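You operate a simulated robot arm through the tools that you are given. There is no shell and no other tool.

You run a simulated robot arm. Do the job below in one go: nothing can be reset, and whatever is moved stays where it is left.

TASK
Move the soap dish onto the tray and scrub the grey mark off with the wet pad.
Fine: tap off; dish and pad back in their places. Set down upright: scrub pad. What is to be rubbed or washed off counts as gone when no trace of it is left.

It is judged by the outcome, as a careful person would: the job done as asked, and still so three seconds after it is handed in. It fails if anything else is knocked over, pushed out of place, dropped, spilled or broken.

THE ROBOT
A 7-joint arm with a two-finger parallel gripper, fixed in place. Base frame: the origin is at the foot of the arm, x ahead of it, y to its left, z up; the work surface is at about z = 0.93. Lengths are in m, angles in rad, forces in N, time in s.
Its first joint turns from -2.601 to 2.601 rad. Payload 3.43 kg.
Tool frame: the origin (TCP) lies between the finger pads and is the grasp point; the fingertips stand 0.03 m ahead of it; z points along the fingers, y is the line along which they close. Largest opening 0.094 m; finger width 0.028, thickness 0.01; the body of the gripper, 0.05 by 0.096 m, starts 0.055 m behind the TCP.
Orientation is told as [roll, pitch, yaw] about the base's x, y, z axes, in that order, counted from this pose: with the fingers straight down and closing along the base's y, the tool's x points along the base's -x, its y along +y and its z along -z.

THE INTERFACE
- The arm moves only by the tool play_rows. Its argument "increments" is one flat list of numbers, 7 for each row, row after row: the turn, a rotation vector about the tool's x, y, z in units of 5 degrees (1.0 is 5 degrees), then the shift along the tool's x, y, z in units of 40 mm (1.0 is 40 mm), then the finger opening in m, from 0 to 0.094. In form: [ax, ay, az, dx, dy, dz, grip, ax, ay, az, dx, dy, dz, grip, ...]. A call has 1 to 20 rows; each row shifts and turns the commanded pose from where the row before left it, along the tool's axes as they then stand. A call with a number of a shift or a turn outside -1 to 1 is refused whole. Each row takes 0.2 s and may step no farther than 0.05 m and 0.15 rad from the row before; otherwise, or with a gripper value out of range, the whole call is refused. Where a pose cannot be reached the arm comes as near as it can. A force on the tool above 40 N (or 10 N above the force at the start of the call, whichever is more), or a blocked arm, ends the call early, and 0.2 s more pass. Each finger travels about 0.045 m/s and halts on what it meets, pressing with about 34 N; the grip force reading is that of the motor and also rises with nothing between the fingers. The clock runs only during rows and for 0.2 s after the last one: add rows that do not move to give the fingers time. It gives the time, the measured TCP pose, the force on the tool (base axes), the opening and the grip force at its end, in the units of the frame above (readings bear some noise), with the torque about the TCP (base axes, N m) and any sound that the robot's microphone picked up.
- Cameras (640 x 400 px; columns grow to the right, rows downward): "scene" is fixed at [0.2188, 0.6517, 1.7125]; the picture's right is [0.61, -0.79, 0.00], its down [-0.71, -0.55, -0.43] and it looks along [0.34, 0.26, -0.90] (base axes); focal length 342 px, centre (320, 200). "wrist" rides on the gripper at [0.076, 0.014, -0.103] in the tool frame; the picture's right is [-0.18, 0.98, 0.00], its down [-0.75, -0.14, -0.64] and it looks along [-0.63, -0.12, 0.77] (tool axes); focal length 243 px, centre (320, 200).
- capture(camera): a new picture of that camera. No time passes.
- point_at(camera, pixels): for up to 12 pixels [column, row] of the newest picture of that camera ("zoom" is the newest enlarged one), the place [x, y, z] in the base frame of the surface seen there, good to about 0.002 m. No time passes.
- close_up(camera, box): a new picture of the part [left, top, right, bottom] of that camera's present view, enlarged. No time passes.
- sign_off(): hands the job in; it is judged then, once.

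Unless the task says otherwise, let go and move clear before handing in.

The tools are called after "Call:" by a JSON object that holds its "method" and its "body". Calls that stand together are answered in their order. play_rows: Moves the arm, as the interface text tells. Its arguments: {"type":"object","properties":{"increments":{"type":"array","items":{"type":"number"}}},"required":["increments"]} The other tools are called the same way: capture (camera) takes a picture; point_at (camera, pixels) gives the place of the surface under pixels of a picture; close_up (camera, box) takes an enlarged picture of a part of a camera's view; sign_off () hands the job in.

At the start:

```text
clock: 0.0
position: [0.7723, 0.6174, 1.2155]
ee_rot: [-0.001, 0.0, -0.002]
force: [0.6, 0.5, 0.4]
moment: [-0.01, 0.02, 0.01]
finger_gap: 0.0942
gripper_force: 0.0
```

scene: 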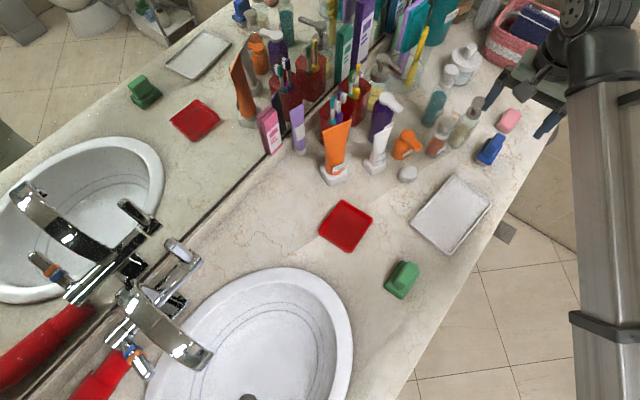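
wrist: 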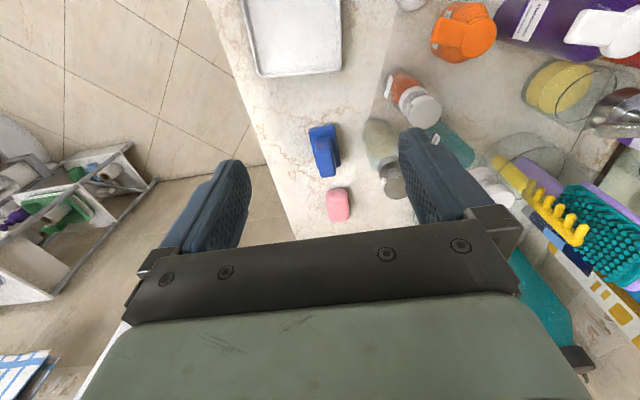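

The scene shows a red square dish near (346,226), a green block near (402,279), a white tray near (452,213), and a blue item (490,149) and a pink one (509,120). I'll take close-ups to identify the soap dish, pad, mark and tap.

Call:
{"method": "close_up", "body": {"camera": "scene", "box": [300, 170, 500, 300]}}

Call:
{"method": "close_up", "body": {"camera": "scene", "box": [40, 220, 360, 400]}}

Call:
{"method": "close_up", "body": {"camera": "scene", "box": [380, 60, 560, 180]}}

```text
3.08 times, centred on (400, 235) of scene
```

zoom: 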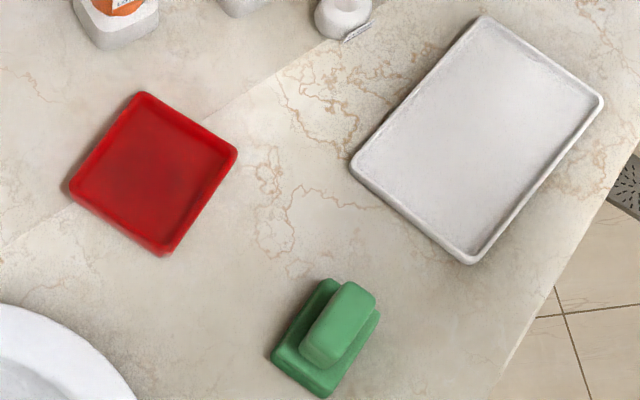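

```text
2.00 times, centred on (200, 310) of scene
```

zoom: 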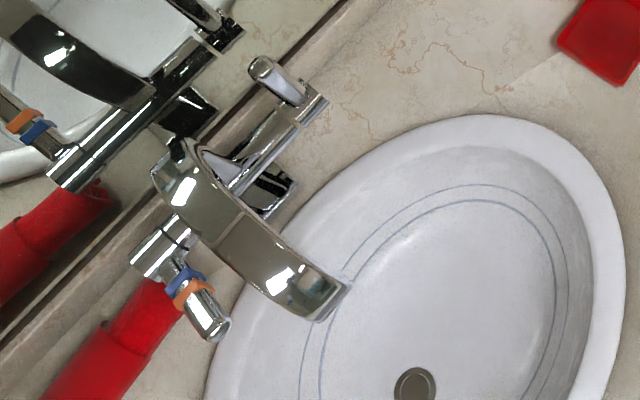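

```text
3.33 times, centred on (470, 120) of scene
```

zoom: 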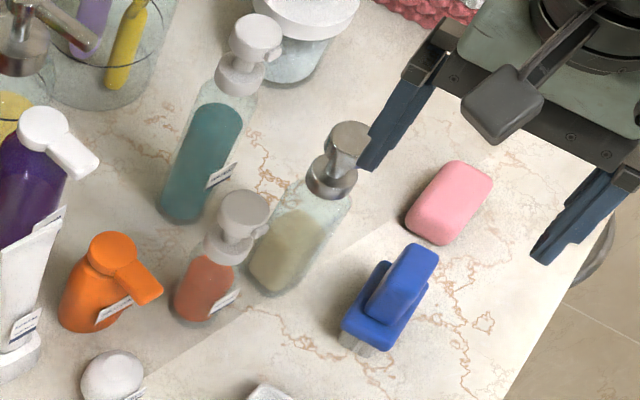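

The red dish (zoom 155,175), the green pad with a grip on its back, the white tray, and a two-handled tap are identified. No grey mark is visible yet, so it's probably under the dish. I'll measure positions.

Call:
{"method": "capture", "body": {"camera": "scene"}}

Call:
{"method": "point_at", "body": {"camera": "scene", "pixels": [[346, 200], [373, 217], [351, 252], [320, 231], [346, 226], [452, 175], [490, 206], [447, 254], [411, 220], [452, 213], [360, 270], [300, 180]]}}

Call:
{"method": "close_up", "body": {"camera": "scene", "box": [380, 250, 430, 305]}}

Call:
{"method": "point_at", "body": {"camera": "zoom", "pixels": [[320, 200], [300, 100], [400, 120], [250, 250], [330, 280], [200, 300]]}}

```text
taken
```

scene: 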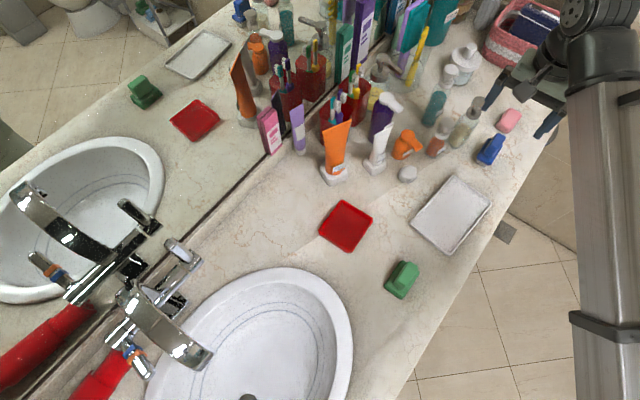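

```text
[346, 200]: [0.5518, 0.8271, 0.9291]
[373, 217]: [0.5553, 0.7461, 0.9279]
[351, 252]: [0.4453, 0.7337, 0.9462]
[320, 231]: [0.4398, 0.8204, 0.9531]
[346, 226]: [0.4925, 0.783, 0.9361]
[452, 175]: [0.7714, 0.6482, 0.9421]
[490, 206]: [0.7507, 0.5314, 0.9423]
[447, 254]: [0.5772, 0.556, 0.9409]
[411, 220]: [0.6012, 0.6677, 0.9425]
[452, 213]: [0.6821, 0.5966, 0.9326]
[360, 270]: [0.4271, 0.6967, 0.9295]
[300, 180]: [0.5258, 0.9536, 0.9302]
```

```text
7.27 times, centred on (405, 278) of scene
```

zoom: 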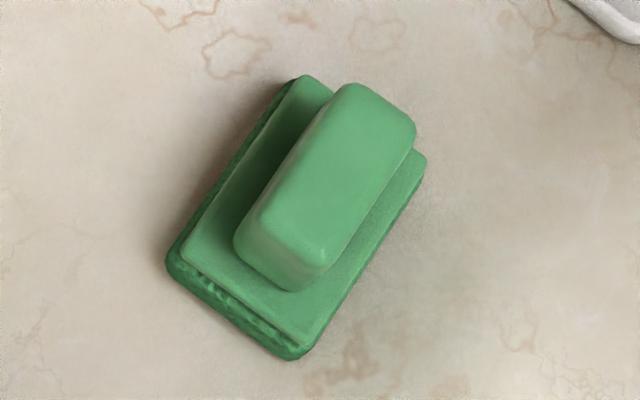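

```text
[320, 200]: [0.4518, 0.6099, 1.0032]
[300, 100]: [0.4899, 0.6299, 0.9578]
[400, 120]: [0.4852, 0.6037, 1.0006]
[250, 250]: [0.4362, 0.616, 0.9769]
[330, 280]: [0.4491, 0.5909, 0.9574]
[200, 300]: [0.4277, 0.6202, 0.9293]
```

The pad's grip top is at z≈1.003 with its plate at ≈0.957. Next I measure the tap, basin and dish details.

Call:
{"method": "close_up", "body": {"camera": "scene", "box": [90, 230, 220, 390]}}

Call:
{"method": "point_at", "body": {"camera": "scene", "pixels": [[168, 243], [185, 255], [180, 280], [170, 310], [200, 362], [208, 350], [145, 375], [133, 352], [120, 330], [250, 397], [300, 350], [340, 330]]}}

Call:
{"method": "close_up", "body": {"camera": "scene", "box": [310, 190, 385, 260]}}

Call:
{"method": "capture", "body": {"camera": "wrist"}}

```text
2.50 times, centred on (155, 310) of scene
```

zoom: 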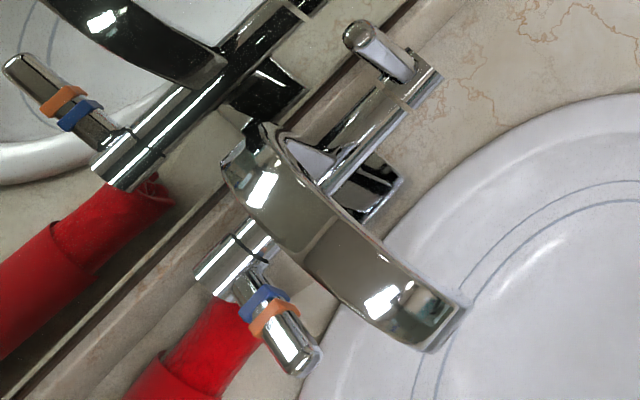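

```text
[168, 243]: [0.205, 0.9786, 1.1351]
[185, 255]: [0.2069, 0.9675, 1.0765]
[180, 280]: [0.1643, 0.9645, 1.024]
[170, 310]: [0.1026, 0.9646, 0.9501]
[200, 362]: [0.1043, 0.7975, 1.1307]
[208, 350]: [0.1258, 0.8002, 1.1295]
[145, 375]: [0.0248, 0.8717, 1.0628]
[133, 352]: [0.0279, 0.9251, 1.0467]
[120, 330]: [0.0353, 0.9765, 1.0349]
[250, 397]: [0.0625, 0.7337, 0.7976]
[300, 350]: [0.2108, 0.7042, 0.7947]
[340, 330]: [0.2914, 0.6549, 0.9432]
```

```text
5.71 times, centred on (348, 225) of scene
```

zoom: 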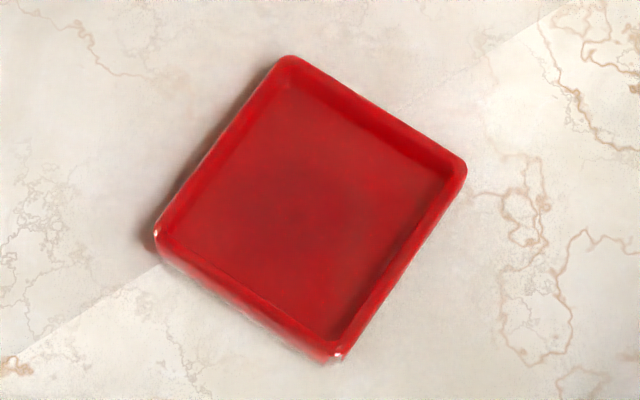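

```text
taken
```

wrist: 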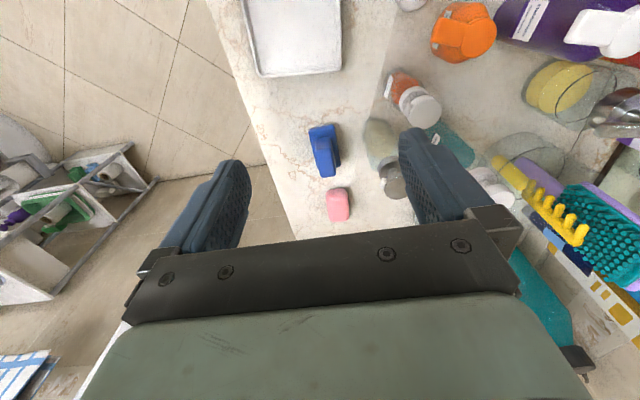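

The tap has a right-hand lever standing up (tip ≈ [0.205, 0.979, 1.135]), and its left handle carries blue and orange bands. Now I measure the dish rim precisely in the current zoom.

Call:
{"method": "point_at", "body": {"camera": "zoom", "pixels": [[287, 62], [460, 170], [338, 352], [160, 236], [375, 115], [402, 262], [245, 298], [222, 150], [310, 200], [380, 150], [330, 320], [245, 272]]}}

Call:
{"method": "close_up", "body": {"camera": "scene", "box": [150, 220, 350, 400]}}

```text
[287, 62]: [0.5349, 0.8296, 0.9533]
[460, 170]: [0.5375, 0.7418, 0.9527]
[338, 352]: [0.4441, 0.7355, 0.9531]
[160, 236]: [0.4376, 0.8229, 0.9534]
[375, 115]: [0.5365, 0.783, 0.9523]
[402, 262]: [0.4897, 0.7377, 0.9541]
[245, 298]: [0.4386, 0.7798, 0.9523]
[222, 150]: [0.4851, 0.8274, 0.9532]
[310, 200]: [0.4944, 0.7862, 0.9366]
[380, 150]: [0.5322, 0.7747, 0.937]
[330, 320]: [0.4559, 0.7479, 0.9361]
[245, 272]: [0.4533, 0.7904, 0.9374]
```

```text
2.22 times, centred on (250, 310) of scene
```

zoom: 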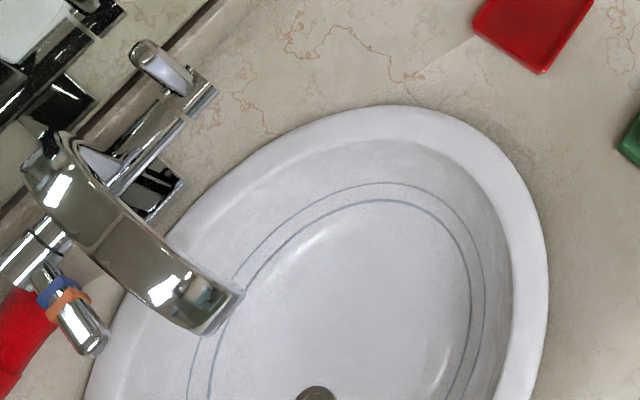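

The dish rim is at z≈0.953 and its floor at ≈0.937, centred near (0.489, 0.783). I'll wait one row to check for any tap sound, and take closer looks at the tap and pad.

Call:
{"method": "play_rows", "body": {"increments": [0, 0, 0, 0, 0, 0, 0.094]}}

Call:
{"method": "close_up", "body": {"camera": "scene", "box": [140, 225, 210, 295]}}

Call:
{"method": "point_at", "body": {"camera": "zoom", "pixels": [[240, 120], [270, 150], [330, 190], [420, 230], [400, 270], [350, 260], [300, 330], [420, 330], [180, 180], [470, 130], [300, 90], [220, 320]]}}

Call:
{"method": "close_up", "body": {"camera": "scene", "box": [0, 170, 170, 310]}}

```text
clock: 0.4
position: [0.7716, 0.6157, 1.2152]
ee_rot: [0.001, 0.0, -0.001]
force: [0.0, 1.4, 0.6]
moment: [0.02, 0.01, -0.03]
finger_gap: 0.0941
gripper_force: 0.0
```

```text
5.71 times, centred on (175, 260) of scene
```

zoom: 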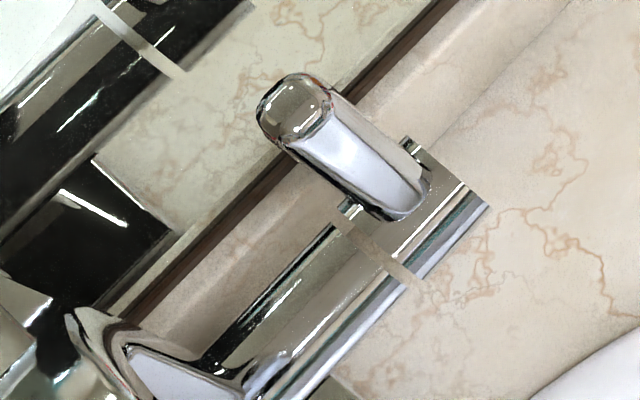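

```text
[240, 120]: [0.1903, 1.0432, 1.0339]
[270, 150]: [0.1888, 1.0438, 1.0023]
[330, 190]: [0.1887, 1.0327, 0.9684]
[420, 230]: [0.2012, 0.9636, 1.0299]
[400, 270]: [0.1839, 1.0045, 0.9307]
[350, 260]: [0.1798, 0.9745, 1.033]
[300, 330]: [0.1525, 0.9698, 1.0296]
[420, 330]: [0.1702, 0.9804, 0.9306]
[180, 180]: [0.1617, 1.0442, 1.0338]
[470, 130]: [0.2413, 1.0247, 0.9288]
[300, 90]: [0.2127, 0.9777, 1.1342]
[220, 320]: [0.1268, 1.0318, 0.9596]
```

```text
2.86 times, centred on (85, 240) of scene
```

zoom: 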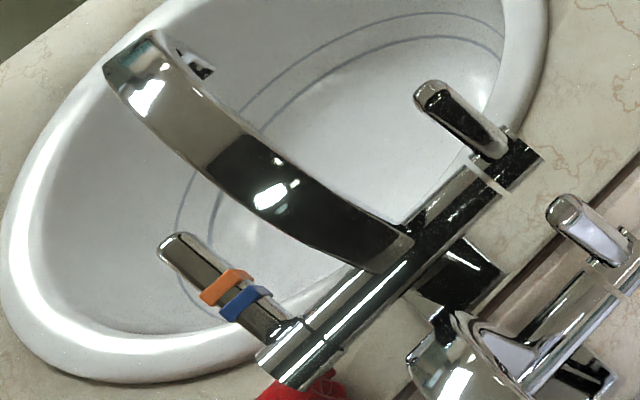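

The lever stands vertically at (0.21, 0.978, tip z 1.135) over a bar near z 1.03, with the mirror at y≈1.044. There is no water sound, so the tap is off. First I'll move above the dish's front wall.

Call:
{"method": "play_rows", "body": {"increments": [0, 0, 0, 0.883, 0.38, 0, 0.05, 0, 0, 0, 0.883, 0.38, 0, 0.05, 0, 0, 0, 0.883, 0.38, 0, 0.05, 0, 0, 0, 0.883, 0.38, 0, 0.05, 0, 0, 0, 0.883, 0.38, 0, 0.05, 0, 0, 0, 0.883, 0.38, 0, 0.05, 0, 0, 0, 0.883, 0.38, 0, 0.05, 0, 0, 0, 0.883, 0.38, 0, 0.05, 0, 0, -0.7, 0, 0, 0, 0.05, 0, 0, 0, 0, 0, 0, 0.05]}}

Call:
{"method": "capture", "body": {"camera": "wrist"}}

Call:
{"method": "capture", "body": {"camera": "scene"}}

```text
clock: 2.6
position: [0.4885, 0.739, 1.2136]
ee_rot: [0.007, -0.004, 0.059]
force: [0.1, -0.3, 0.3]
moment: [0.06, 0.03, -0.01]
finger_gap: 0.0498
gripper_force: 0.1
```

```text
taken
```

wrist: 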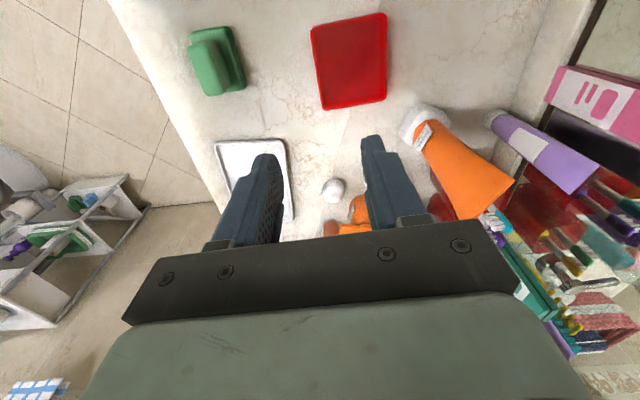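

```text
taken
```

scene: 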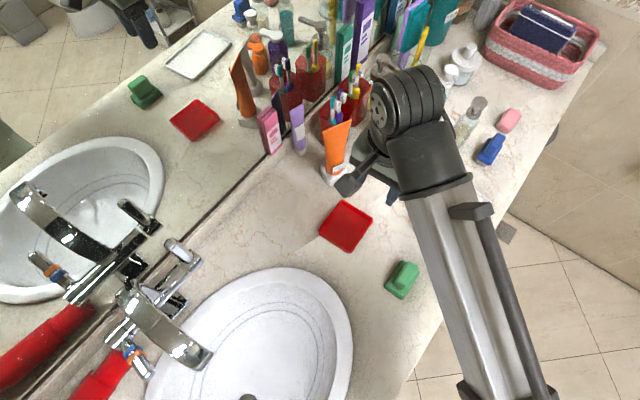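

The TCP is at (0.4885, 0.739, 1.214), above the dish's front wall (wrist pixels ~(313,30)–(323,108)). I'll cross-check the wall with the wrist camera before going down.

Call:
{"method": "point_at", "body": {"camera": "wrist", "pixels": [[312, 30], [318, 70], [322, 104], [386, 97], [387, 17], [350, 60], [200, 60], [218, 60], [330, 60]]}}

Call:
{"method": "close_up", "body": {"camera": "wrist", "box": [290, 0, 410, 120]}}

```text
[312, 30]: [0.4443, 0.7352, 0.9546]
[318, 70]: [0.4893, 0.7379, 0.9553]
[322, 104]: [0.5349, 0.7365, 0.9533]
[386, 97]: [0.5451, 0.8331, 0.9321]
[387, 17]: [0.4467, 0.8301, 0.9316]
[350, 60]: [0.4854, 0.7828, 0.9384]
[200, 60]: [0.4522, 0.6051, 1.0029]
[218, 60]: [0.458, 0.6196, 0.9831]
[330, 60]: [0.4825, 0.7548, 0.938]
```

```text
3.33 times, centred on (350, 60) of wrist
```

zoom: 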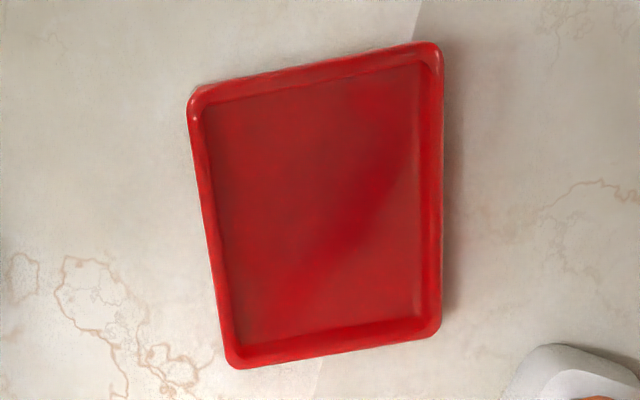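

Both cameras agree on the wall. I'm descending with a 0.05 opening so one finger goes inside and one outside the front wall.

Call:
{"method": "play_rows", "body": {"increments": [0, 0, 0, 0, 0, 1, 0.05, 0, 0, 0, 0, 0, 1, 0.05, 0, 0, 0, 0, 0, 1, 0.05, 0, 0, 0, 0, 0, 1, 0.05, 0, 0, 0, 0, 0, 1, 0.05, 0, 0, 0, 0, 0, 0.5, 0.05, 0, 0, 0, 0, 0, 0.3, 0.05, 0, 0, 0, 0, 0, 0, 0.05]}}

Call:
{"method": "capture", "body": {"camera": "wrist"}}

Call:
{"method": "close_up", "body": {"camera": "scene", "box": [290, 150, 440, 270]}}

```text
clock: 4.4
position: [0.4893, 0.7391, 0.9808]
ee_rot: [0.001, 0.001, 0.061]
force: [0.9, 0.1, -0.6]
moment: [-0.02, 0.0, 0.01]
finger_gap: 0.0501
gripper_force: 0.1
```

```text
taken
```

wrist: 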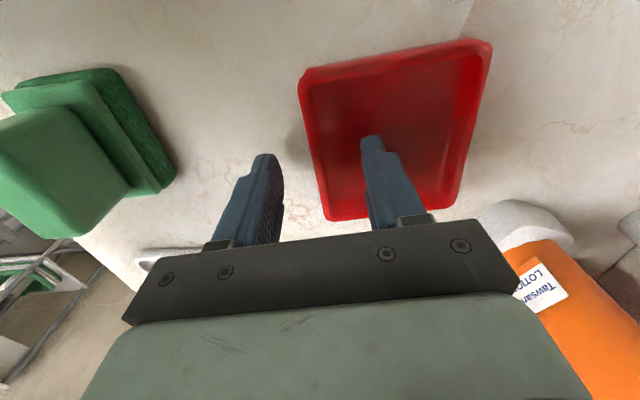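

```text
3.33 times, centred on (365, 210) of scene
```

zoom: 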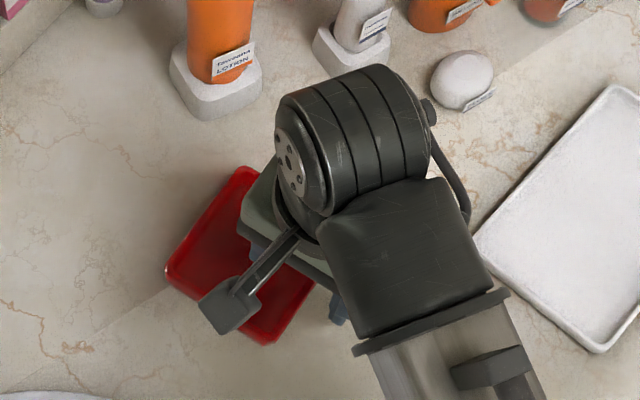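

One finger is inside the dish and the other is outside (wrist 370,170 and 265,200). I'll go down 10 mm more and close on the wall.

Call:
{"method": "play_rows", "body": {"increments": [0, 0, 0, 0, 0, 0.24, 0.05, 0, 0, 0, 0, 0, 0, 0.03, 0, 0, 0, 0, 0, 0, 0.015, 0, 0, 0, 0, 0, 0, 0.0, 0, 0, 0, 0, 0, 0, 0.0, 0, 0, 0, 0, 0, 0, 0.0, 0, 0, 0, 0, 0, 0, 0.0]}}

Call:
{"method": "capture", "body": {"camera": "wrist"}}

```text
clock: 6.0
position: [0.4895, 0.7393, 0.9725]
ee_rot: [0.0, 0.0, 0.06]
force: [-0.5, -1.1, 0.4]
moment: [-0.03, -0.07, -0.03]
finger_gap: 0.0055
gripper_force: 34.1
```

```text
taken
```

wrist: 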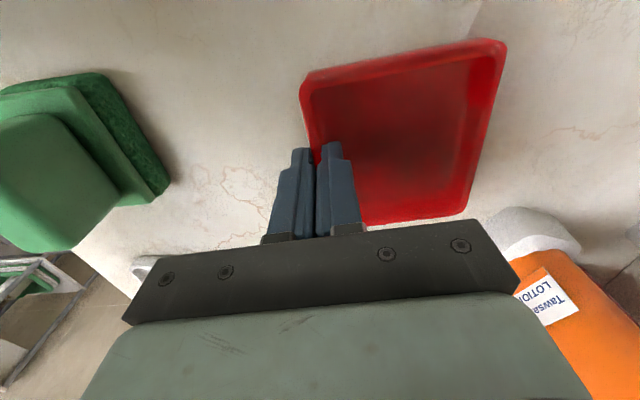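

The grip is firm on the wall (5.5 mm gap, 34 N). I'll lift gently and check.

Call:
{"method": "play_rows", "body": {"increments": [0, 0, 0, 0, 0, -0.25, 0.0, 0, 0, 0, 0, 0, -0.5, 0.0, 0, 0, 0, 0, 0, -1, 0.0, 0, 0, 0, 0, 0, -1, 0.0, 0, 0, 0, 0, 0, 0, 0.0]}}

Call:
{"method": "capture", "body": {"camera": "wrist"}}

Call:
{"method": "capture", "body": {"camera": "scene"}}

```text
clock: 7.2
position: [0.4895, 0.7382, 1.083]
ee_rot: [-0.001, 0.001, 0.062]
force: [-0.5, 0.0, -2.6]
moment: [-0.07, -0.03, 0.0]
finger_gap: 0.0052
gripper_force: 33.8
```

```text
taken
```

wrist: 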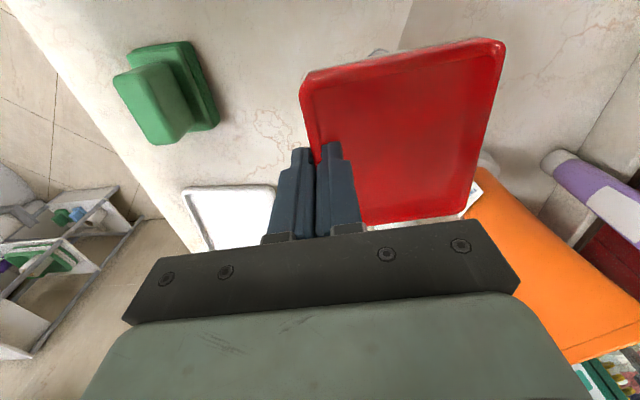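

```text
taken
```

scene: 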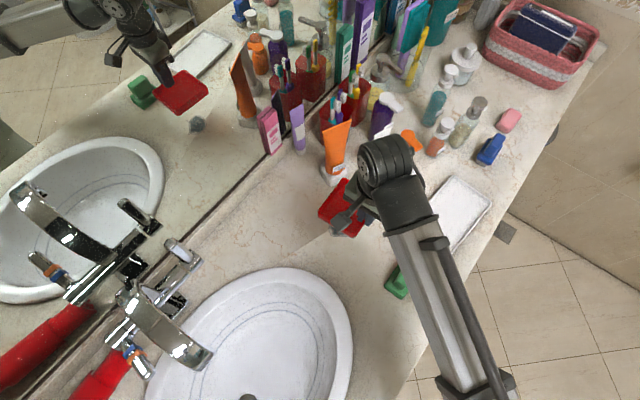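

The dish is held level, and the mirror now shows the grey mark near (197,124), under the dish's old place. Moving to the tray and turning to match its yaw.

Call:
{"method": "play_rows", "body": {"increments": [0, 0, 0, -0.596, -0.682, 0, 0, 0, 0, 0, -0.596, -0.682, 0, 0, 0, 0, 0, -0.596, -0.682, 0, 0, 0, 0, 0, -0.596, -0.682, 0, 0, 0, 0, 0, -0.596, -0.682, 0, 0, 0, 0, 0, -0.596, -0.682, 0, 0, 0, 0, 0, -0.596, -0.682, 0, 0, 0, 0, 0.727, 0, 0, 0, 0, 0, 0, 0.727, 0, 0, 0, 0, 0, 0, 0.727, 0, 0, 0, 0, 0, 0, 0, 0, 0, 0, 0]}}

Call:
{"method": "capture", "body": {"camera": "wrist"}}

Call:
{"method": "capture", "body": {"camera": "scene"}}

```text
clock: 9.6
position: [0.6671, 0.5569, 1.0837]
ee_rot: [0.0, 0.0, -0.129]
force: [0.5, 0.5, -2.7]
moment: [-0.11, 0.02, -0.01]
finger_gap: 0.0057
gripper_force: 34.0
```

```text
taken
```

wrist: 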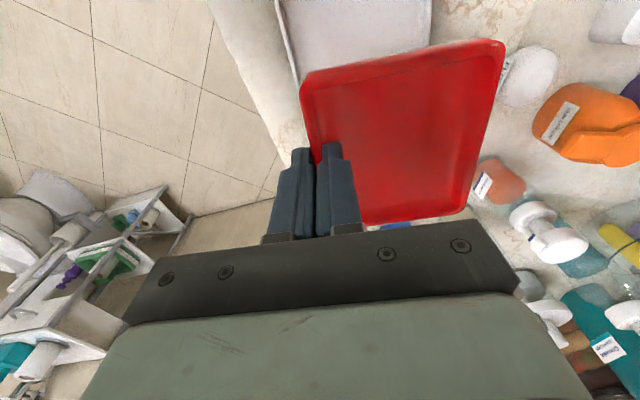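

```text
taken
```

scene: 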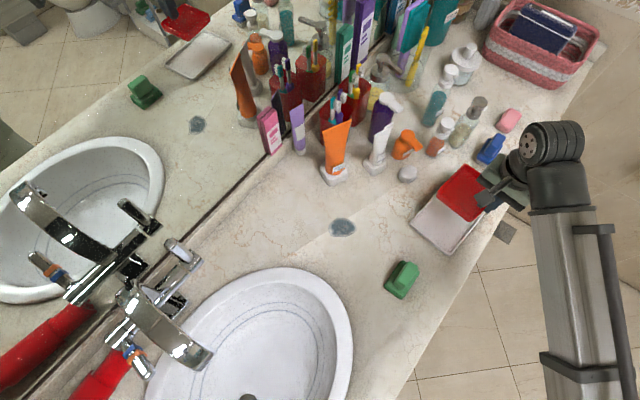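

The grey mark is now plainly visible at scene (342,227). I'll measure the dish and tray to confirm alignment before lowering.

Call:
{"method": "point_at", "body": {"camera": "scene", "pixels": [[462, 168], [438, 202], [472, 218], [447, 252], [413, 220], [485, 205], [342, 227], [330, 226], [355, 227], [342, 219], [342, 236], [440, 230]]}}

Call:
{"method": "close_up", "body": {"camera": "scene", "box": [300, 190, 390, 260]}}

Call:
{"method": "close_up", "body": {"camera": "scene", "box": [390, 150, 530, 270]}}

```text
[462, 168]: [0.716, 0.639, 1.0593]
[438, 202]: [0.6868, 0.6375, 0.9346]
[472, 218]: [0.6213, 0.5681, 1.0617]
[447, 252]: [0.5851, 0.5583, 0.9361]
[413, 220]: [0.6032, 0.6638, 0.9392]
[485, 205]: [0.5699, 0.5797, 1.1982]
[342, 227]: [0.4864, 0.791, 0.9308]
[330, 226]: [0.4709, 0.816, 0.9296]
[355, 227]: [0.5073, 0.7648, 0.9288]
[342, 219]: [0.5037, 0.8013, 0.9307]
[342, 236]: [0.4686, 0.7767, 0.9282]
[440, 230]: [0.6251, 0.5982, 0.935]
```

```text
5.71 times, centred on (345, 225) of scene
```

zoom: 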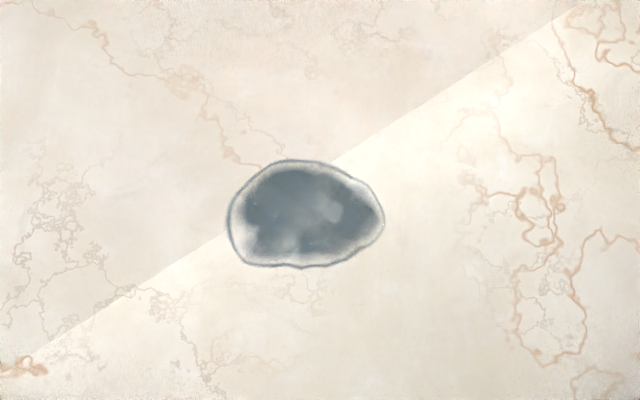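

```text
3.33 times, centred on (460, 210) of scene
```

zoom: 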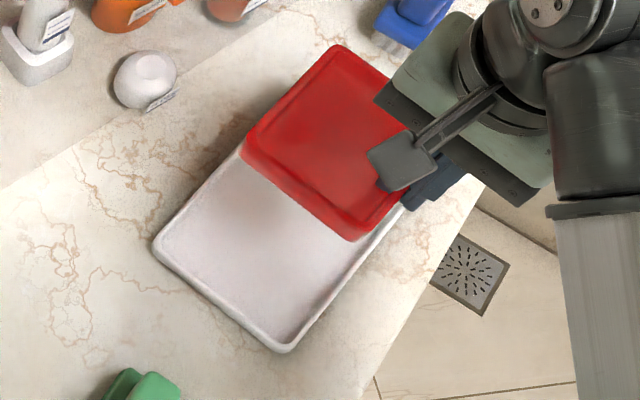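

The dish hangs over the tray and looks parallel to it. I'll read the exact dish and tray corners in this zoom.

Call:
{"method": "point_at", "body": {"camera": "zoom", "pixels": [[338, 50], [248, 146], [355, 236], [295, 95], [300, 190], [155, 250], [285, 345], [165, 235], [240, 155], [280, 325], [372, 230], [215, 297]]}}

```text
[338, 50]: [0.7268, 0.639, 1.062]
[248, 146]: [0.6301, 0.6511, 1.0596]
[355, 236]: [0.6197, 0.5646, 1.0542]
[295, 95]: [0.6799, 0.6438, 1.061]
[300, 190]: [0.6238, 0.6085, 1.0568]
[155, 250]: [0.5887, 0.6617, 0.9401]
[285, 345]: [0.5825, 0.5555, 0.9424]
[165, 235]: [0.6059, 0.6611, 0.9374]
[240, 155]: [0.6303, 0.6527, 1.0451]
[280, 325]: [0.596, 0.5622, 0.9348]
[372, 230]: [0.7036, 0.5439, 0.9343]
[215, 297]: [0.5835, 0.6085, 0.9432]
```

The dish centre is (0.673, 0.602) against the tray centre (0.675, 0.601), so it's well centred. I'll lower it, slowly at the end.

Call:
{"method": "play_rows", "body": {"increments": [0, 0, 0, 0, 0, 0.8, 0, 0, 0, 0, 0, 0, 0.8, 0, 0, 0, 0, 0, 0, 0.6, 0, 0, 0, 0, 0, 0, 0.2, 0, 0, 0, 0, 0, 0, 0.1, 0, 0, 0, 0, 0, 0, 0.05, 0, 0, 0, 0, 0, 0, 0, 0]}}

Call:
{"method": "close_up", "body": {"camera": "scene", "box": [390, 150, 530, 270]}}

Call:
{"method": "capture", "body": {"camera": "wrist"}}

```text
clock: 11.2
position: [0.6671, 0.5588, 0.9823]
ee_rot: [0.0, -0.001, -0.13]
force: [-0.1, 0.4, -1.8]
moment: [-0.09, 0.02, -0.02]
finger_gap: 0.0056
gripper_force: 33.9
```

```text
3.33 times, centred on (460, 210) of scene
```

zoom: 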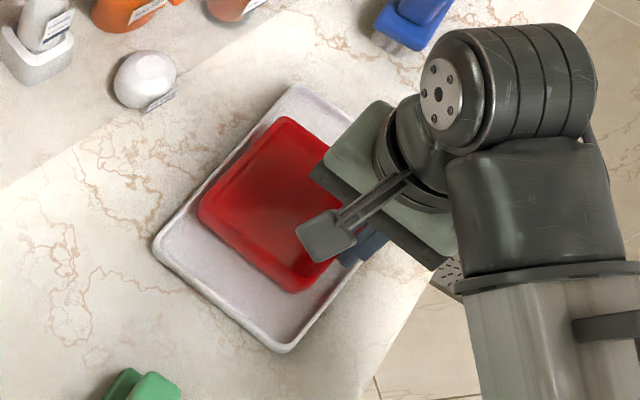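

```text
taken
```

wrist: 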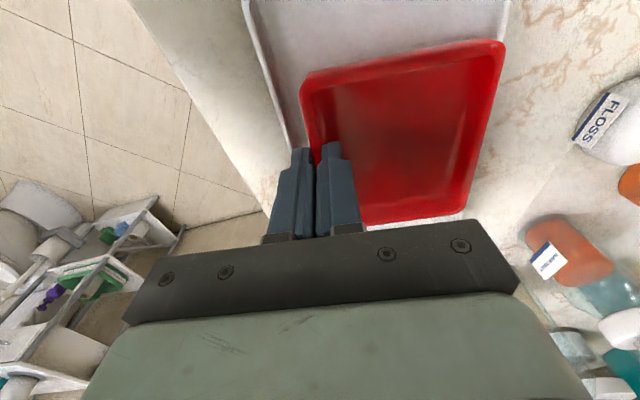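

The dish hangs about 5 mm above the tray floor, with nothing touching. I'm lowering in fine steps until it seats.

Call:
{"method": "play_rows", "body": {"increments": [0, 0, 0, 0, 0, 0.05, 0, 0, 0, 0, 0, 0, 0.04, 0, 0, 0, 0, 0, 0, 0.04, 0, 0, 0, 0, 0, 0, 0, 0]}}

```text
clock: 12.2
position: [0.6673, 0.5584, 0.9781]
ee_rot: [0.002, -0.002, -0.129]
force: [0.7, -0.1, 15.6]
moment: [0.06, 0.2, 0.0]
finger_gap: 0.0055
gripper_force: 34.3
```

Contact shows 15.6 N upward, so the dish is seated. I'll ease up under a millimetre, open, and rise clear.

Call:
{"method": "play_rows", "body": {"increments": [0, 0, 0, 0, 0, -0.03, 0, 0, 0, 0, 0, 0, 0, 0.012, 0, 0, 0, 0, 0, 0, 0.025, 0, 0, 0, 0, 0, 0, 0.035, 0, 0, 0, 0, 0, 0, 0.035, 0, 0, 0, 0, 0, -0.3, 0.035, 0, 0, 0, 0, 0, -0.8, 0.035, 0, 0, 0, 0, 0, -1, 0.035, 0, 0, 0, 0, 0, -1, 0.035, 0, 0, 0, 0, 0, -1, 0.035]}}

Call:
{"method": "capture", "body": {"camera": "wrist"}}

Call:
{"method": "capture", "body": {"camera": "scene"}}

```text
clock: 14.4
position: [0.667, 0.557, 1.1426]
ee_rot: [-0.001, 0.001, -0.128]
force: [0.8, 0.0, 0.1]
moment: [-0.01, -0.01, 0.0]
finger_gap: 0.0352
gripper_force: 0.1
```

```text
taken
```

wrist: 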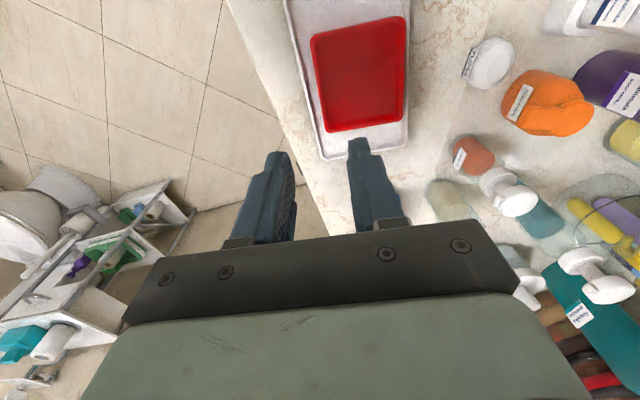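

```text
taken
```

scene: 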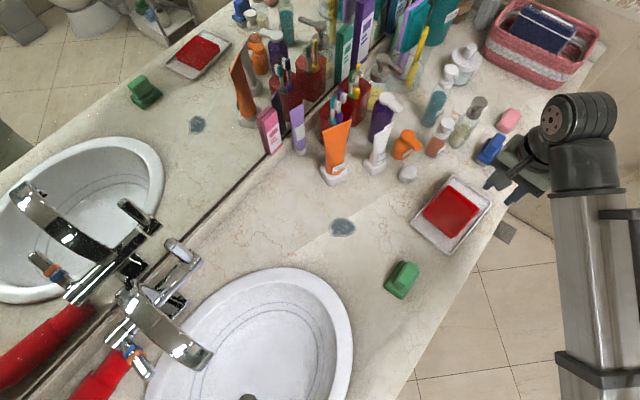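

The dish sits flat in the tray (scene 452,213). Now I measure the pad's exact pose so it can be returned.

Call:
{"method": "close_up", "body": {"camera": "scene", "box": [380, 250, 430, 305]}}

Call:
{"method": "point_at", "body": {"camera": "zoom", "pixels": [[350, 90], [408, 120], [318, 262], [255, 225], [330, 170], [305, 85], [420, 160], [190, 255], [300, 338], [170, 265], [285, 355], [400, 200]]}}

Call:
{"method": "capture", "body": {"camera": "scene"}}

```text
7.27 times, centred on (405, 278) of scene
```

zoom: 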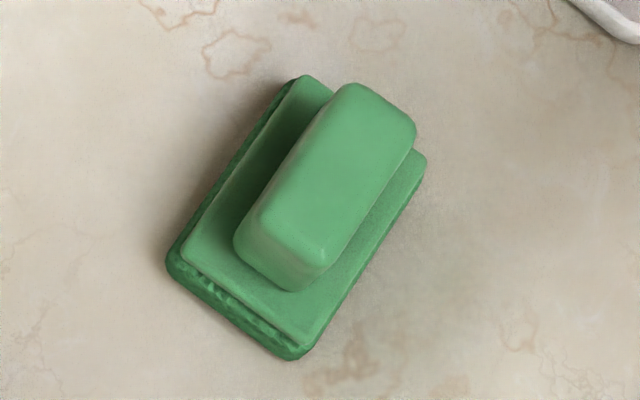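

```text
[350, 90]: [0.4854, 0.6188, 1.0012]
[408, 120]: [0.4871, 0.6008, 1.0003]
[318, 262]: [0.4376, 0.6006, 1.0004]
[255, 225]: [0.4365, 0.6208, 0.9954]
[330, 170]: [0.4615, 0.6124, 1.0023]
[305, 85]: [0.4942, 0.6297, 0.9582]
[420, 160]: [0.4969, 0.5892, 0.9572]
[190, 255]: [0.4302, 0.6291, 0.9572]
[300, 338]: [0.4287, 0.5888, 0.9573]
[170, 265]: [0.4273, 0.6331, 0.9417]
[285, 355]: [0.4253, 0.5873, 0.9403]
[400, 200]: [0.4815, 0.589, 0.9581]
```

```text
taken
```

scene: 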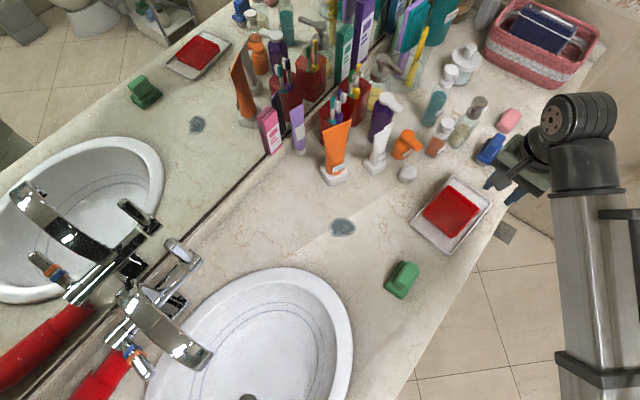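

The pad centre is (0.4625, 0.609) with yaw ≈0, plate top z 0.957 and grip top z 1.002. Next is the tap: I'll rise and move in front of the right-hand lever.

Call:
{"method": "play_rows", "body": {"increments": [0, 0, 0, 0, 0, -0.985, 0.05, 0, 0, 0, 0, 0, -0.985, 0.05, 0, 0, 0, 0, 0, -0.985, 0.05, 0, 0, 0, 0, 0, -0.985, 0.05, 0, 0, 0, 0.9675, 0.217, 0, 0.05, 0, 0, 0, 0.9675, 0.217, 0, 0.05, 0, 0, 0, 0.9675, 0.217, 0, 0.05, 0, 0, 0, 0.9675, 0.217, 0, 0.05, 0, 0, 0, 0.9675, 0.217, 0, 0.05, 0, 0, 0, 0.9675, 0.217, 0, 0.05, 0, 0, 0, 0.9675, 0.217, 0, 0.05, 0, 0, 0, 0.9675, 0.217, 0, 0.05, 0, 0, 0, 0.9675, 0.217, 0, 0.05, 0, 0, 0, 0.9675, 0.217, 0, 0.05, 0, 0, 0, 0.9675, 0.217, 0, 0.05, 0, 0, 0, 0.9675, 0.217, 0, 0.05]}}

Call:
{"method": "capture", "body": {"camera": "scene"}}

```text
clock: 17.8
position: [0.2598, 0.7627, 1.1824]
ee_rot: [0.012, 0.0, -0.13]
force: [-0.3, -0.7, -0.4]
moment: [0.01, 0.07, 0.0]
finger_gap: 0.0499
gripper_force: 0.1
out of reach, approached as far as the arm can: row 2, 3, 4, 5, 6, 7, 8, 9, 10, 11
```

```text
taken
```

scene: 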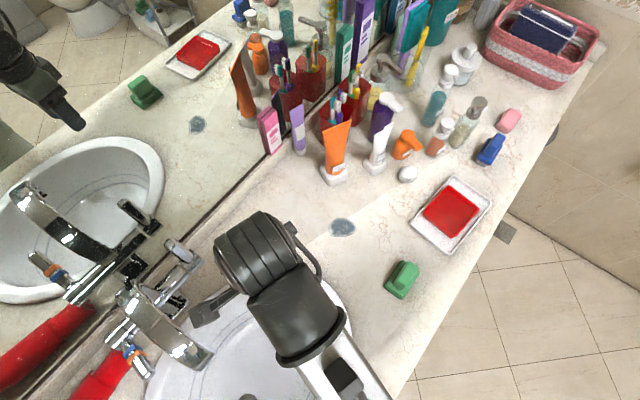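

The arm can't hold z 1.30 here; it's now at (0.26, 0.763, 1.182), still clear of the tap. I'll yaw by about +97° so the fingers close along x.

Call:
{"method": "play_rows", "body": {"increments": [0, 0, -0.974, 0, 0, 0, 0.05, 0, 0, -0.974, 0, 0, 0, 0.05, 0, 0, -0.974, 0, 0, 0, 0.05, 0, 0, -0.974, 0, 0, 0, 0.05, 0, 0, -0.974, 0, 0, 0, 0.05, 0, 0, -0.974, 0, 0, 0, 0.05, 0, 0, -0.974, 0, 0, 0, 0.05, 0, 0, -0.974, 0, 0, 0, 0.05, 0, 0, -0.974, 0, 0, 0, 0.05, 0, 0, -0.974, 0, 0, 0, 0.05, 0, 0, -0.974, 0, 0, 0, 0.05, 0, 0, -0.974, 0, 0, 0, 0.05, 0, 0, -0.974, 0, 0, 0, 0.05, 0, 0, -0.974, 0, 0, 0, 0.05, 0, 0, -0.974, 0, 0, 0, 0.05, 0, 0, -0.974, 0, 0, 0, 0.05, 0, 0, -0.974, 0, 0, 0, 0.05, 0, 0, -0.974, 0, 0, 0, 0.05, 0, 0, -0.974, 0, 0, 0, 0.05, 0, 0, -0.974, 0, 0, 0, 0.05]}}

Call:
{"method": "capture", "body": {"camera": "wrist"}}

Call:
{"method": "capture", "body": {"camera": "scene"}}

```text
clock: 20.9
position: [0.2618, 0.7651, 1.1827]
ee_rot: [0.003, -0.019, 1.099]
force: [0.2, 0.9, -1.6]
moment: [-0.04, -0.02, -0.02]
finger_gap: 0.0499
gripper_force: 0.0
stopped in row 15: the force on the tool passed its limit at 50 N (the readings are from after the stop); the commanded pose is now the measured one
```

```text
taken
```

wrist: 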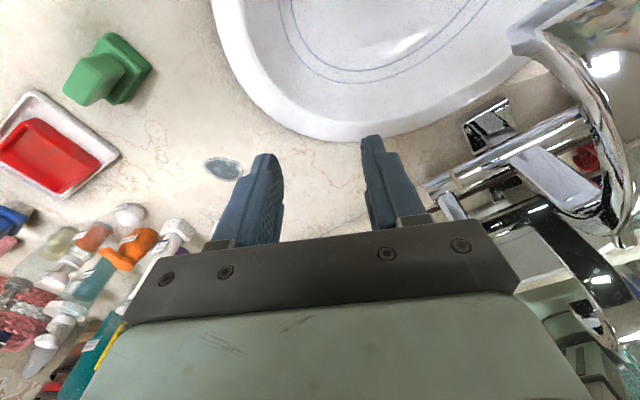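

```text
taken
```

scene: 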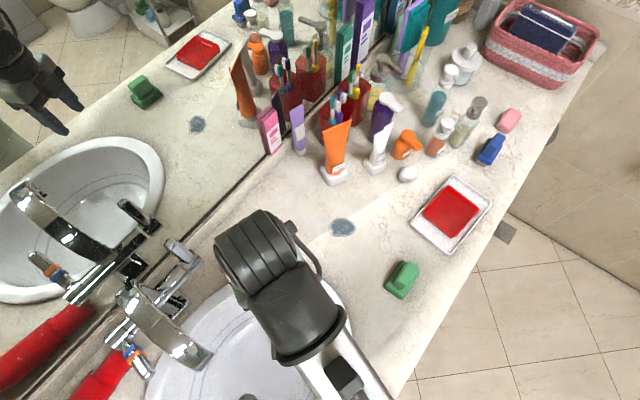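

A 50 N spike stopped the yaw at 1.10 rad, yet the force is near zero now, and nothing visible touches the gripper (the spout is right at wrist 560,50, away from it). I'll test with small turns.

Call:
{"method": "play_rows", "body": {"increments": [0, 0, -0.4, 0, 0, 0, 0.05, 0, 0, -0.4, 0, 0, 0, 0.05]}}

Call:
{"method": "close_up", "body": {"camera": "scene", "box": [150, 190, 350, 380]}}

```text
clock: 21.6
position: [0.2612, 0.7662, 1.1832]
ee_rot: [0.003, -0.022, 1.169]
force: [-9.4, 18.1, -19.6]
moment: [-0.56, -1.9, -1.44]
finger_gap: 0.0501
gripper_force: 0.0
```

```text
2.11 times, centred on (250, 285) of scene
```

zoom: 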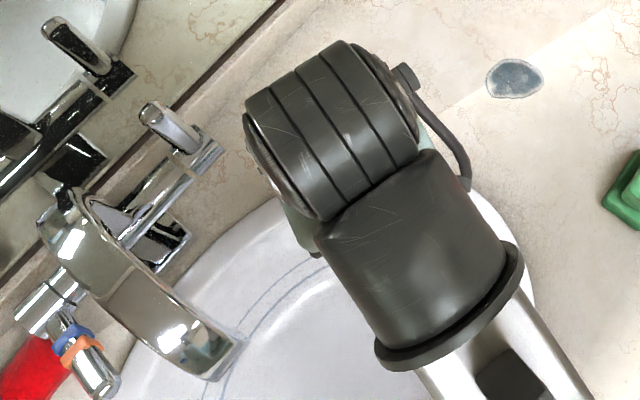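

Steady contact of about 28 N with a big moment: the camera bracket on the robot side is touching the arm's own forearm at this yaw. I'll back off the yaw, then tilt the tool outward, which opens that angle.

Call:
{"method": "play_rows", "body": {"increments": [0, 0, 0.9, 0, 0, 0, 0.05, 0, 0, 0.9, 0, 0, 0, 0.05, 0, 0, 0.9, 0, 0, 0, 0.05, 0, 0, 0.9, 0, 0, 0, 0.05, 0, 0, 0, 0, 0, 0, 0.05]}}

```text
clock: 21.9
position: [0.2622, 0.7657, 1.1836]
ee_rot: [0.001, -0.025, 1.154]
force: [-0.1, -0.1, 0.4]
moment: [-0.01, -0.02, -0.02]
finger_gap: 0.0501
gripper_force: 0.2
stopped in row 1: the force on the tool passed its limit at 44 N (the readings are from after the stop); the commanded pose is now the measured one
```

That stop released the contact (force ≈0 now). Continuing to back off the yaw in gentle steps.

Call:
{"method": "play_rows", "body": {"increments": [0, 0, 0.4, 0, 0, 0, 0.05, 0, 0, 0.6, 0, 0, 0, 0.05, 0, 0, 0.8, 0, 0, 0, 0.05, 0, 0, 0.8, 0, 0, 0, 0.05, 0, 0, 0.8, 0, 0, 0, 0.05, 0, 0, 0, 0, 0, 0, 0.05]}}

Call:
{"method": "capture", "body": {"camera": "scene"}}

```text
clock: 23.3
position: [0.262, 0.7655, 1.183]
ee_rot: [0.008, -0.023, 0.855]
force: [-0.4, -0.1, -0.2]
moment: [-0.02, 0.01, 0.02]
finger_gap: 0.0499
gripper_force: 0.0
```

```text
taken
```

scene: 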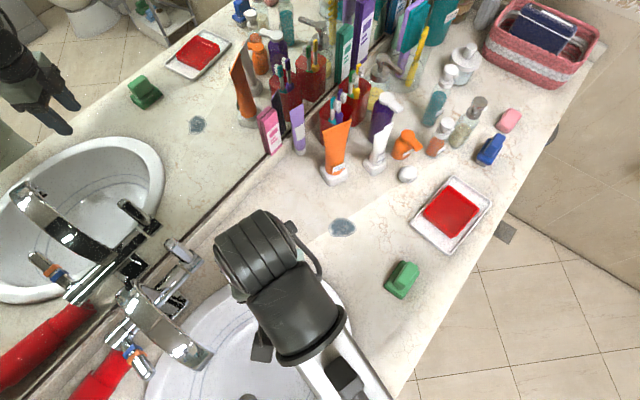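

Free of contact at yaw 0.855. Now I'll tilt outward in a few test rows about the tool's −y.

Call:
{"method": "play_rows", "body": {"increments": [0, -0.7, 0, 0, 0, 0, 0.05, 0, -0.7, 0, 0, 0, 0, 0.05, 0, -0.7, 0, 0, 0, 0, 0.05, 0, -0.7, 0, 0, 0, 0, 0.05, 0, 0, 0, 0, 0, 0, 0.05]}}

```text
clock: 24.5
position: [0.2614, 0.7661, 1.1828]
ee_rot: [0.009, -0.267, 0.854]
force: [0.2, -0.4, -0.5]
moment: [0.01, 0.01, -0.01]
finger_gap: 0.0499
gripper_force: 0.1
```

The tilt goes smoothly (pitch −0.267). Continuing to about 47°.

Call:
{"method": "play_rows", "body": {"increments": [0, -0.9, 0, 0, 0, 0, 0.05, 0, -0.9, 0, 0, 0, 0, 0.05, 0, -0.9, 0, 0, 0, 0, 0.05, 0, -0.9, 0, 0, 0, 0, 0.05, 0, -0.9, 0, 0, 0, 0, 0.05, 0, -0.9, 0, 0, 0, 0, 0.05, 0, -0.9, 0, 0, 0, 0, 0.05, 0, 0, 0, 0, 0, 0, 0.05]}}

Call:
{"method": "capture", "body": {"camera": "scene"}}

Call:
{"method": "capture", "body": {"camera": "wrist"}}

```text
clock: 26.3
position: [0.2612, 0.7668, 1.1831]
ee_rot: [0.011, -0.817, 0.845]
force: [0.1, 0.2, -0.3]
moment: [-0.02, -0.01, 0.0]
finger_gap: 0.0497
gripper_force: 0.1
```

```text
taken
```

scene: 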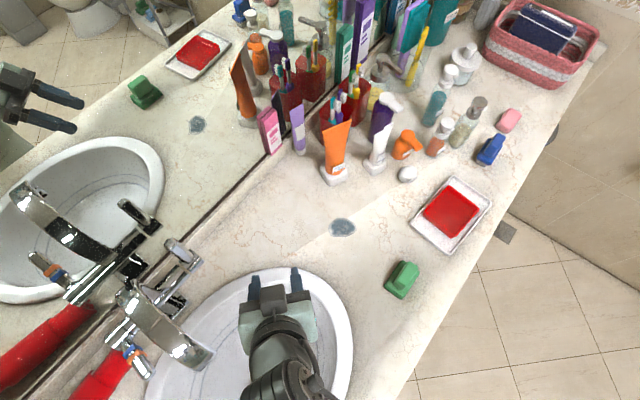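

```text
taken
```

wrist: 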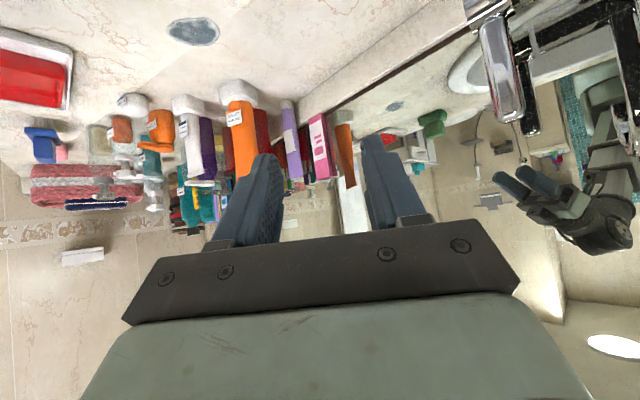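

The gripper is tilted and clear. Now I'll turn it about the vertical to face the tap squarely (yaw 90°).

Call:
{"method": "play_rows", "body": {"increments": [-0.758, 0, -0.711, 0, 0, 0, 0.05, -0.758, 0, -0.711, 0, 0, 0, 0.05, -0.758, 0, -0.711, 0, 0, 0, 0.05, -0.758, 0, -0.711, 0, 0, 0, 0.05, -0.758, 0, -0.711, 0, 0, 0, 0.05, -0.758, 0, -0.711, 0, 0, 0, 0.05, -0.758, 0, -0.711, 0, 0, 0, 0.05, -0.758, 0, -0.711, 0, 0, 0, 0.05, 0, 0, 0, 0, 0, 0, 0.05]}}

Call:
{"method": "capture", "body": {"camera": "scene"}}

Call:
{"method": "capture", "body": {"camera": "wrist"}}

```text
clock: 28.3
position: [0.2619, 0.7647, 1.1826]
ee_rot: [0.01, -0.822, 1.575]
force: [-0.2, 0.1, 0.6]
moment: [0.03, -0.01, 0.01]
finger_gap: 0.0499
gripper_force: 0.1
```

```text
taken
```

scene: 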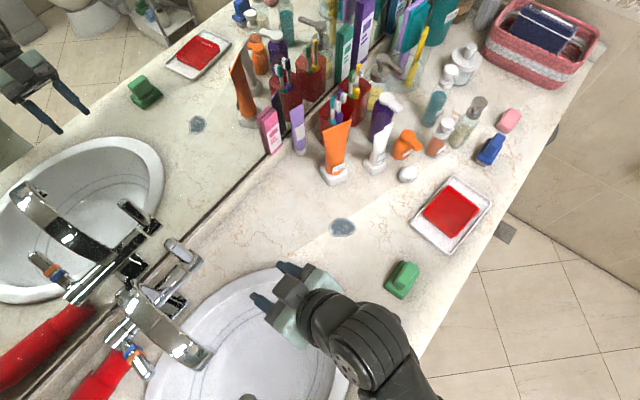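

```text
taken
```

wrist: 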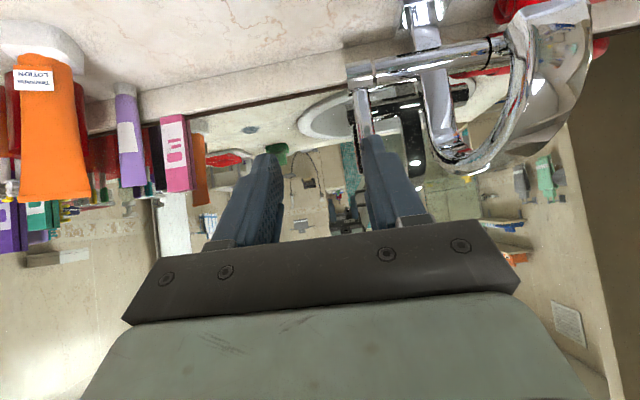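

The gripper now faces the tap; in the wrist view the lever is at (360,105), the bar at (430,60) and the spout at (490,130). Let me measure these.

Call:
{"method": "close_up", "body": {"camera": "wrist", "box": [320, 0, 620, 190]}}

Call:
{"method": "point_at", "body": {"camera": "wrist", "pixels": [[360, 95], [363, 118], [352, 76], [375, 75], [355, 110], [368, 128], [450, 165], [520, 120], [560, 20], [440, 120], [425, 25], [590, 20]]}}

Call:
{"method": "point_at", "body": {"camera": "scene", "pixels": [[128, 290], [140, 300], [150, 320], [170, 335], [190, 350], [125, 300], [165, 242], [176, 240], [172, 250], [180, 256], [192, 262], [160, 246]]}}

```text
2.11 times, centred on (470, 95) of wrist
```

zoom: 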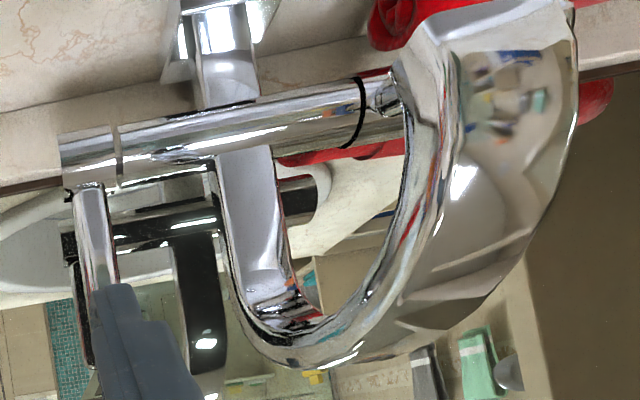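

```text
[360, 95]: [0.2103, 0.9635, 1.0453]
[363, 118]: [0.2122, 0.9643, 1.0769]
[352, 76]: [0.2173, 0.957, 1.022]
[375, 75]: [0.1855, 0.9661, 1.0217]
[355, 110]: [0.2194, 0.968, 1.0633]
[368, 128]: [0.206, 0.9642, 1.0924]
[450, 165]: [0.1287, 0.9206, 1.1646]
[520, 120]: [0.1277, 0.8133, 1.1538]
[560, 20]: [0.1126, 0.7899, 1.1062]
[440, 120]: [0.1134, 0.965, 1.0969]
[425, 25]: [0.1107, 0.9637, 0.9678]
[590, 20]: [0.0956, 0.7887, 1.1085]
```

```text
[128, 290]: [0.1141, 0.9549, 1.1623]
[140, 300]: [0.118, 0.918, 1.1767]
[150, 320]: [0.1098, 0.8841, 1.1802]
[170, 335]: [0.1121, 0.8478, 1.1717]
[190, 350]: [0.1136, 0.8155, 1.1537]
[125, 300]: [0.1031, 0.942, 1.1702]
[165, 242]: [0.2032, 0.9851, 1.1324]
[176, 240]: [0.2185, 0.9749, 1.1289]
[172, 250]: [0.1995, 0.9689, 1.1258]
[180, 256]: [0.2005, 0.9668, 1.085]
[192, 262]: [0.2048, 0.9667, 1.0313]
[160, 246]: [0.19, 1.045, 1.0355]
```

Lever centre is x≈0.2095, front face y≈0.964, z 1.035–1.135; bar axis ≈(y 0.978, z 1.02); spout x 0.09–0.135, apex z 1.18. I'll go to a pre-grasp point 8 cm short of the lever.

Call:
{"method": "play_rows", "body": {"increments": [0, 0, 0, -0.47, 0.3275, 0.769, 0.05, 0, 0, 0, -0.47, 0.3275, 0.769, 0.05, 0, 0, 0, -0.47, 0.3275, 0.769, 0.05, 0, 0, 0, -0.47, 0.3275, 0.769, 0.05, 0, 0, 0, 0, 0, 0, 0.05]}}

Call:
{"method": "capture", "body": {"camera": "scene"}}

Call:
{"method": "capture", "body": {"camera": "wrist"}}

```text
clock: 29.5
position: [0.2085, 0.9083, 1.1545]
ee_rot: [0.01, -0.822, 1.573]
force: [0.1, -0.4, 0.1]
moment: [-0.02, -0.02, -0.02]
finger_gap: 0.0497
gripper_force: 0.1
```

```text
taken
```

scene: 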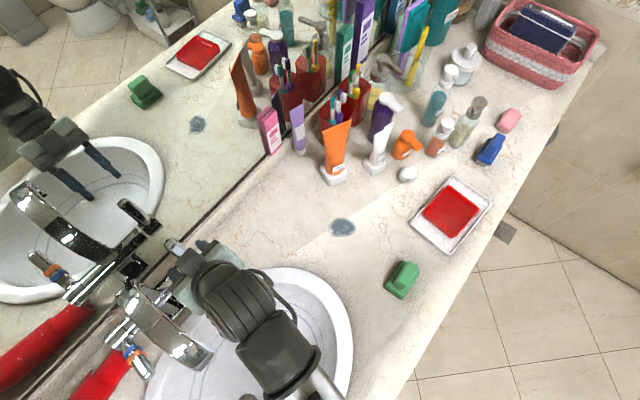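

```text
taken
```

wrist: 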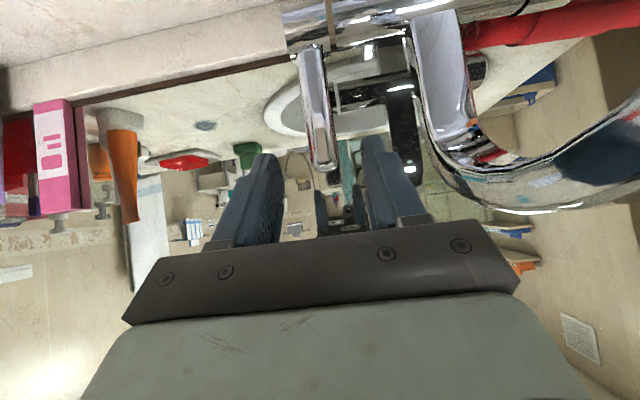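

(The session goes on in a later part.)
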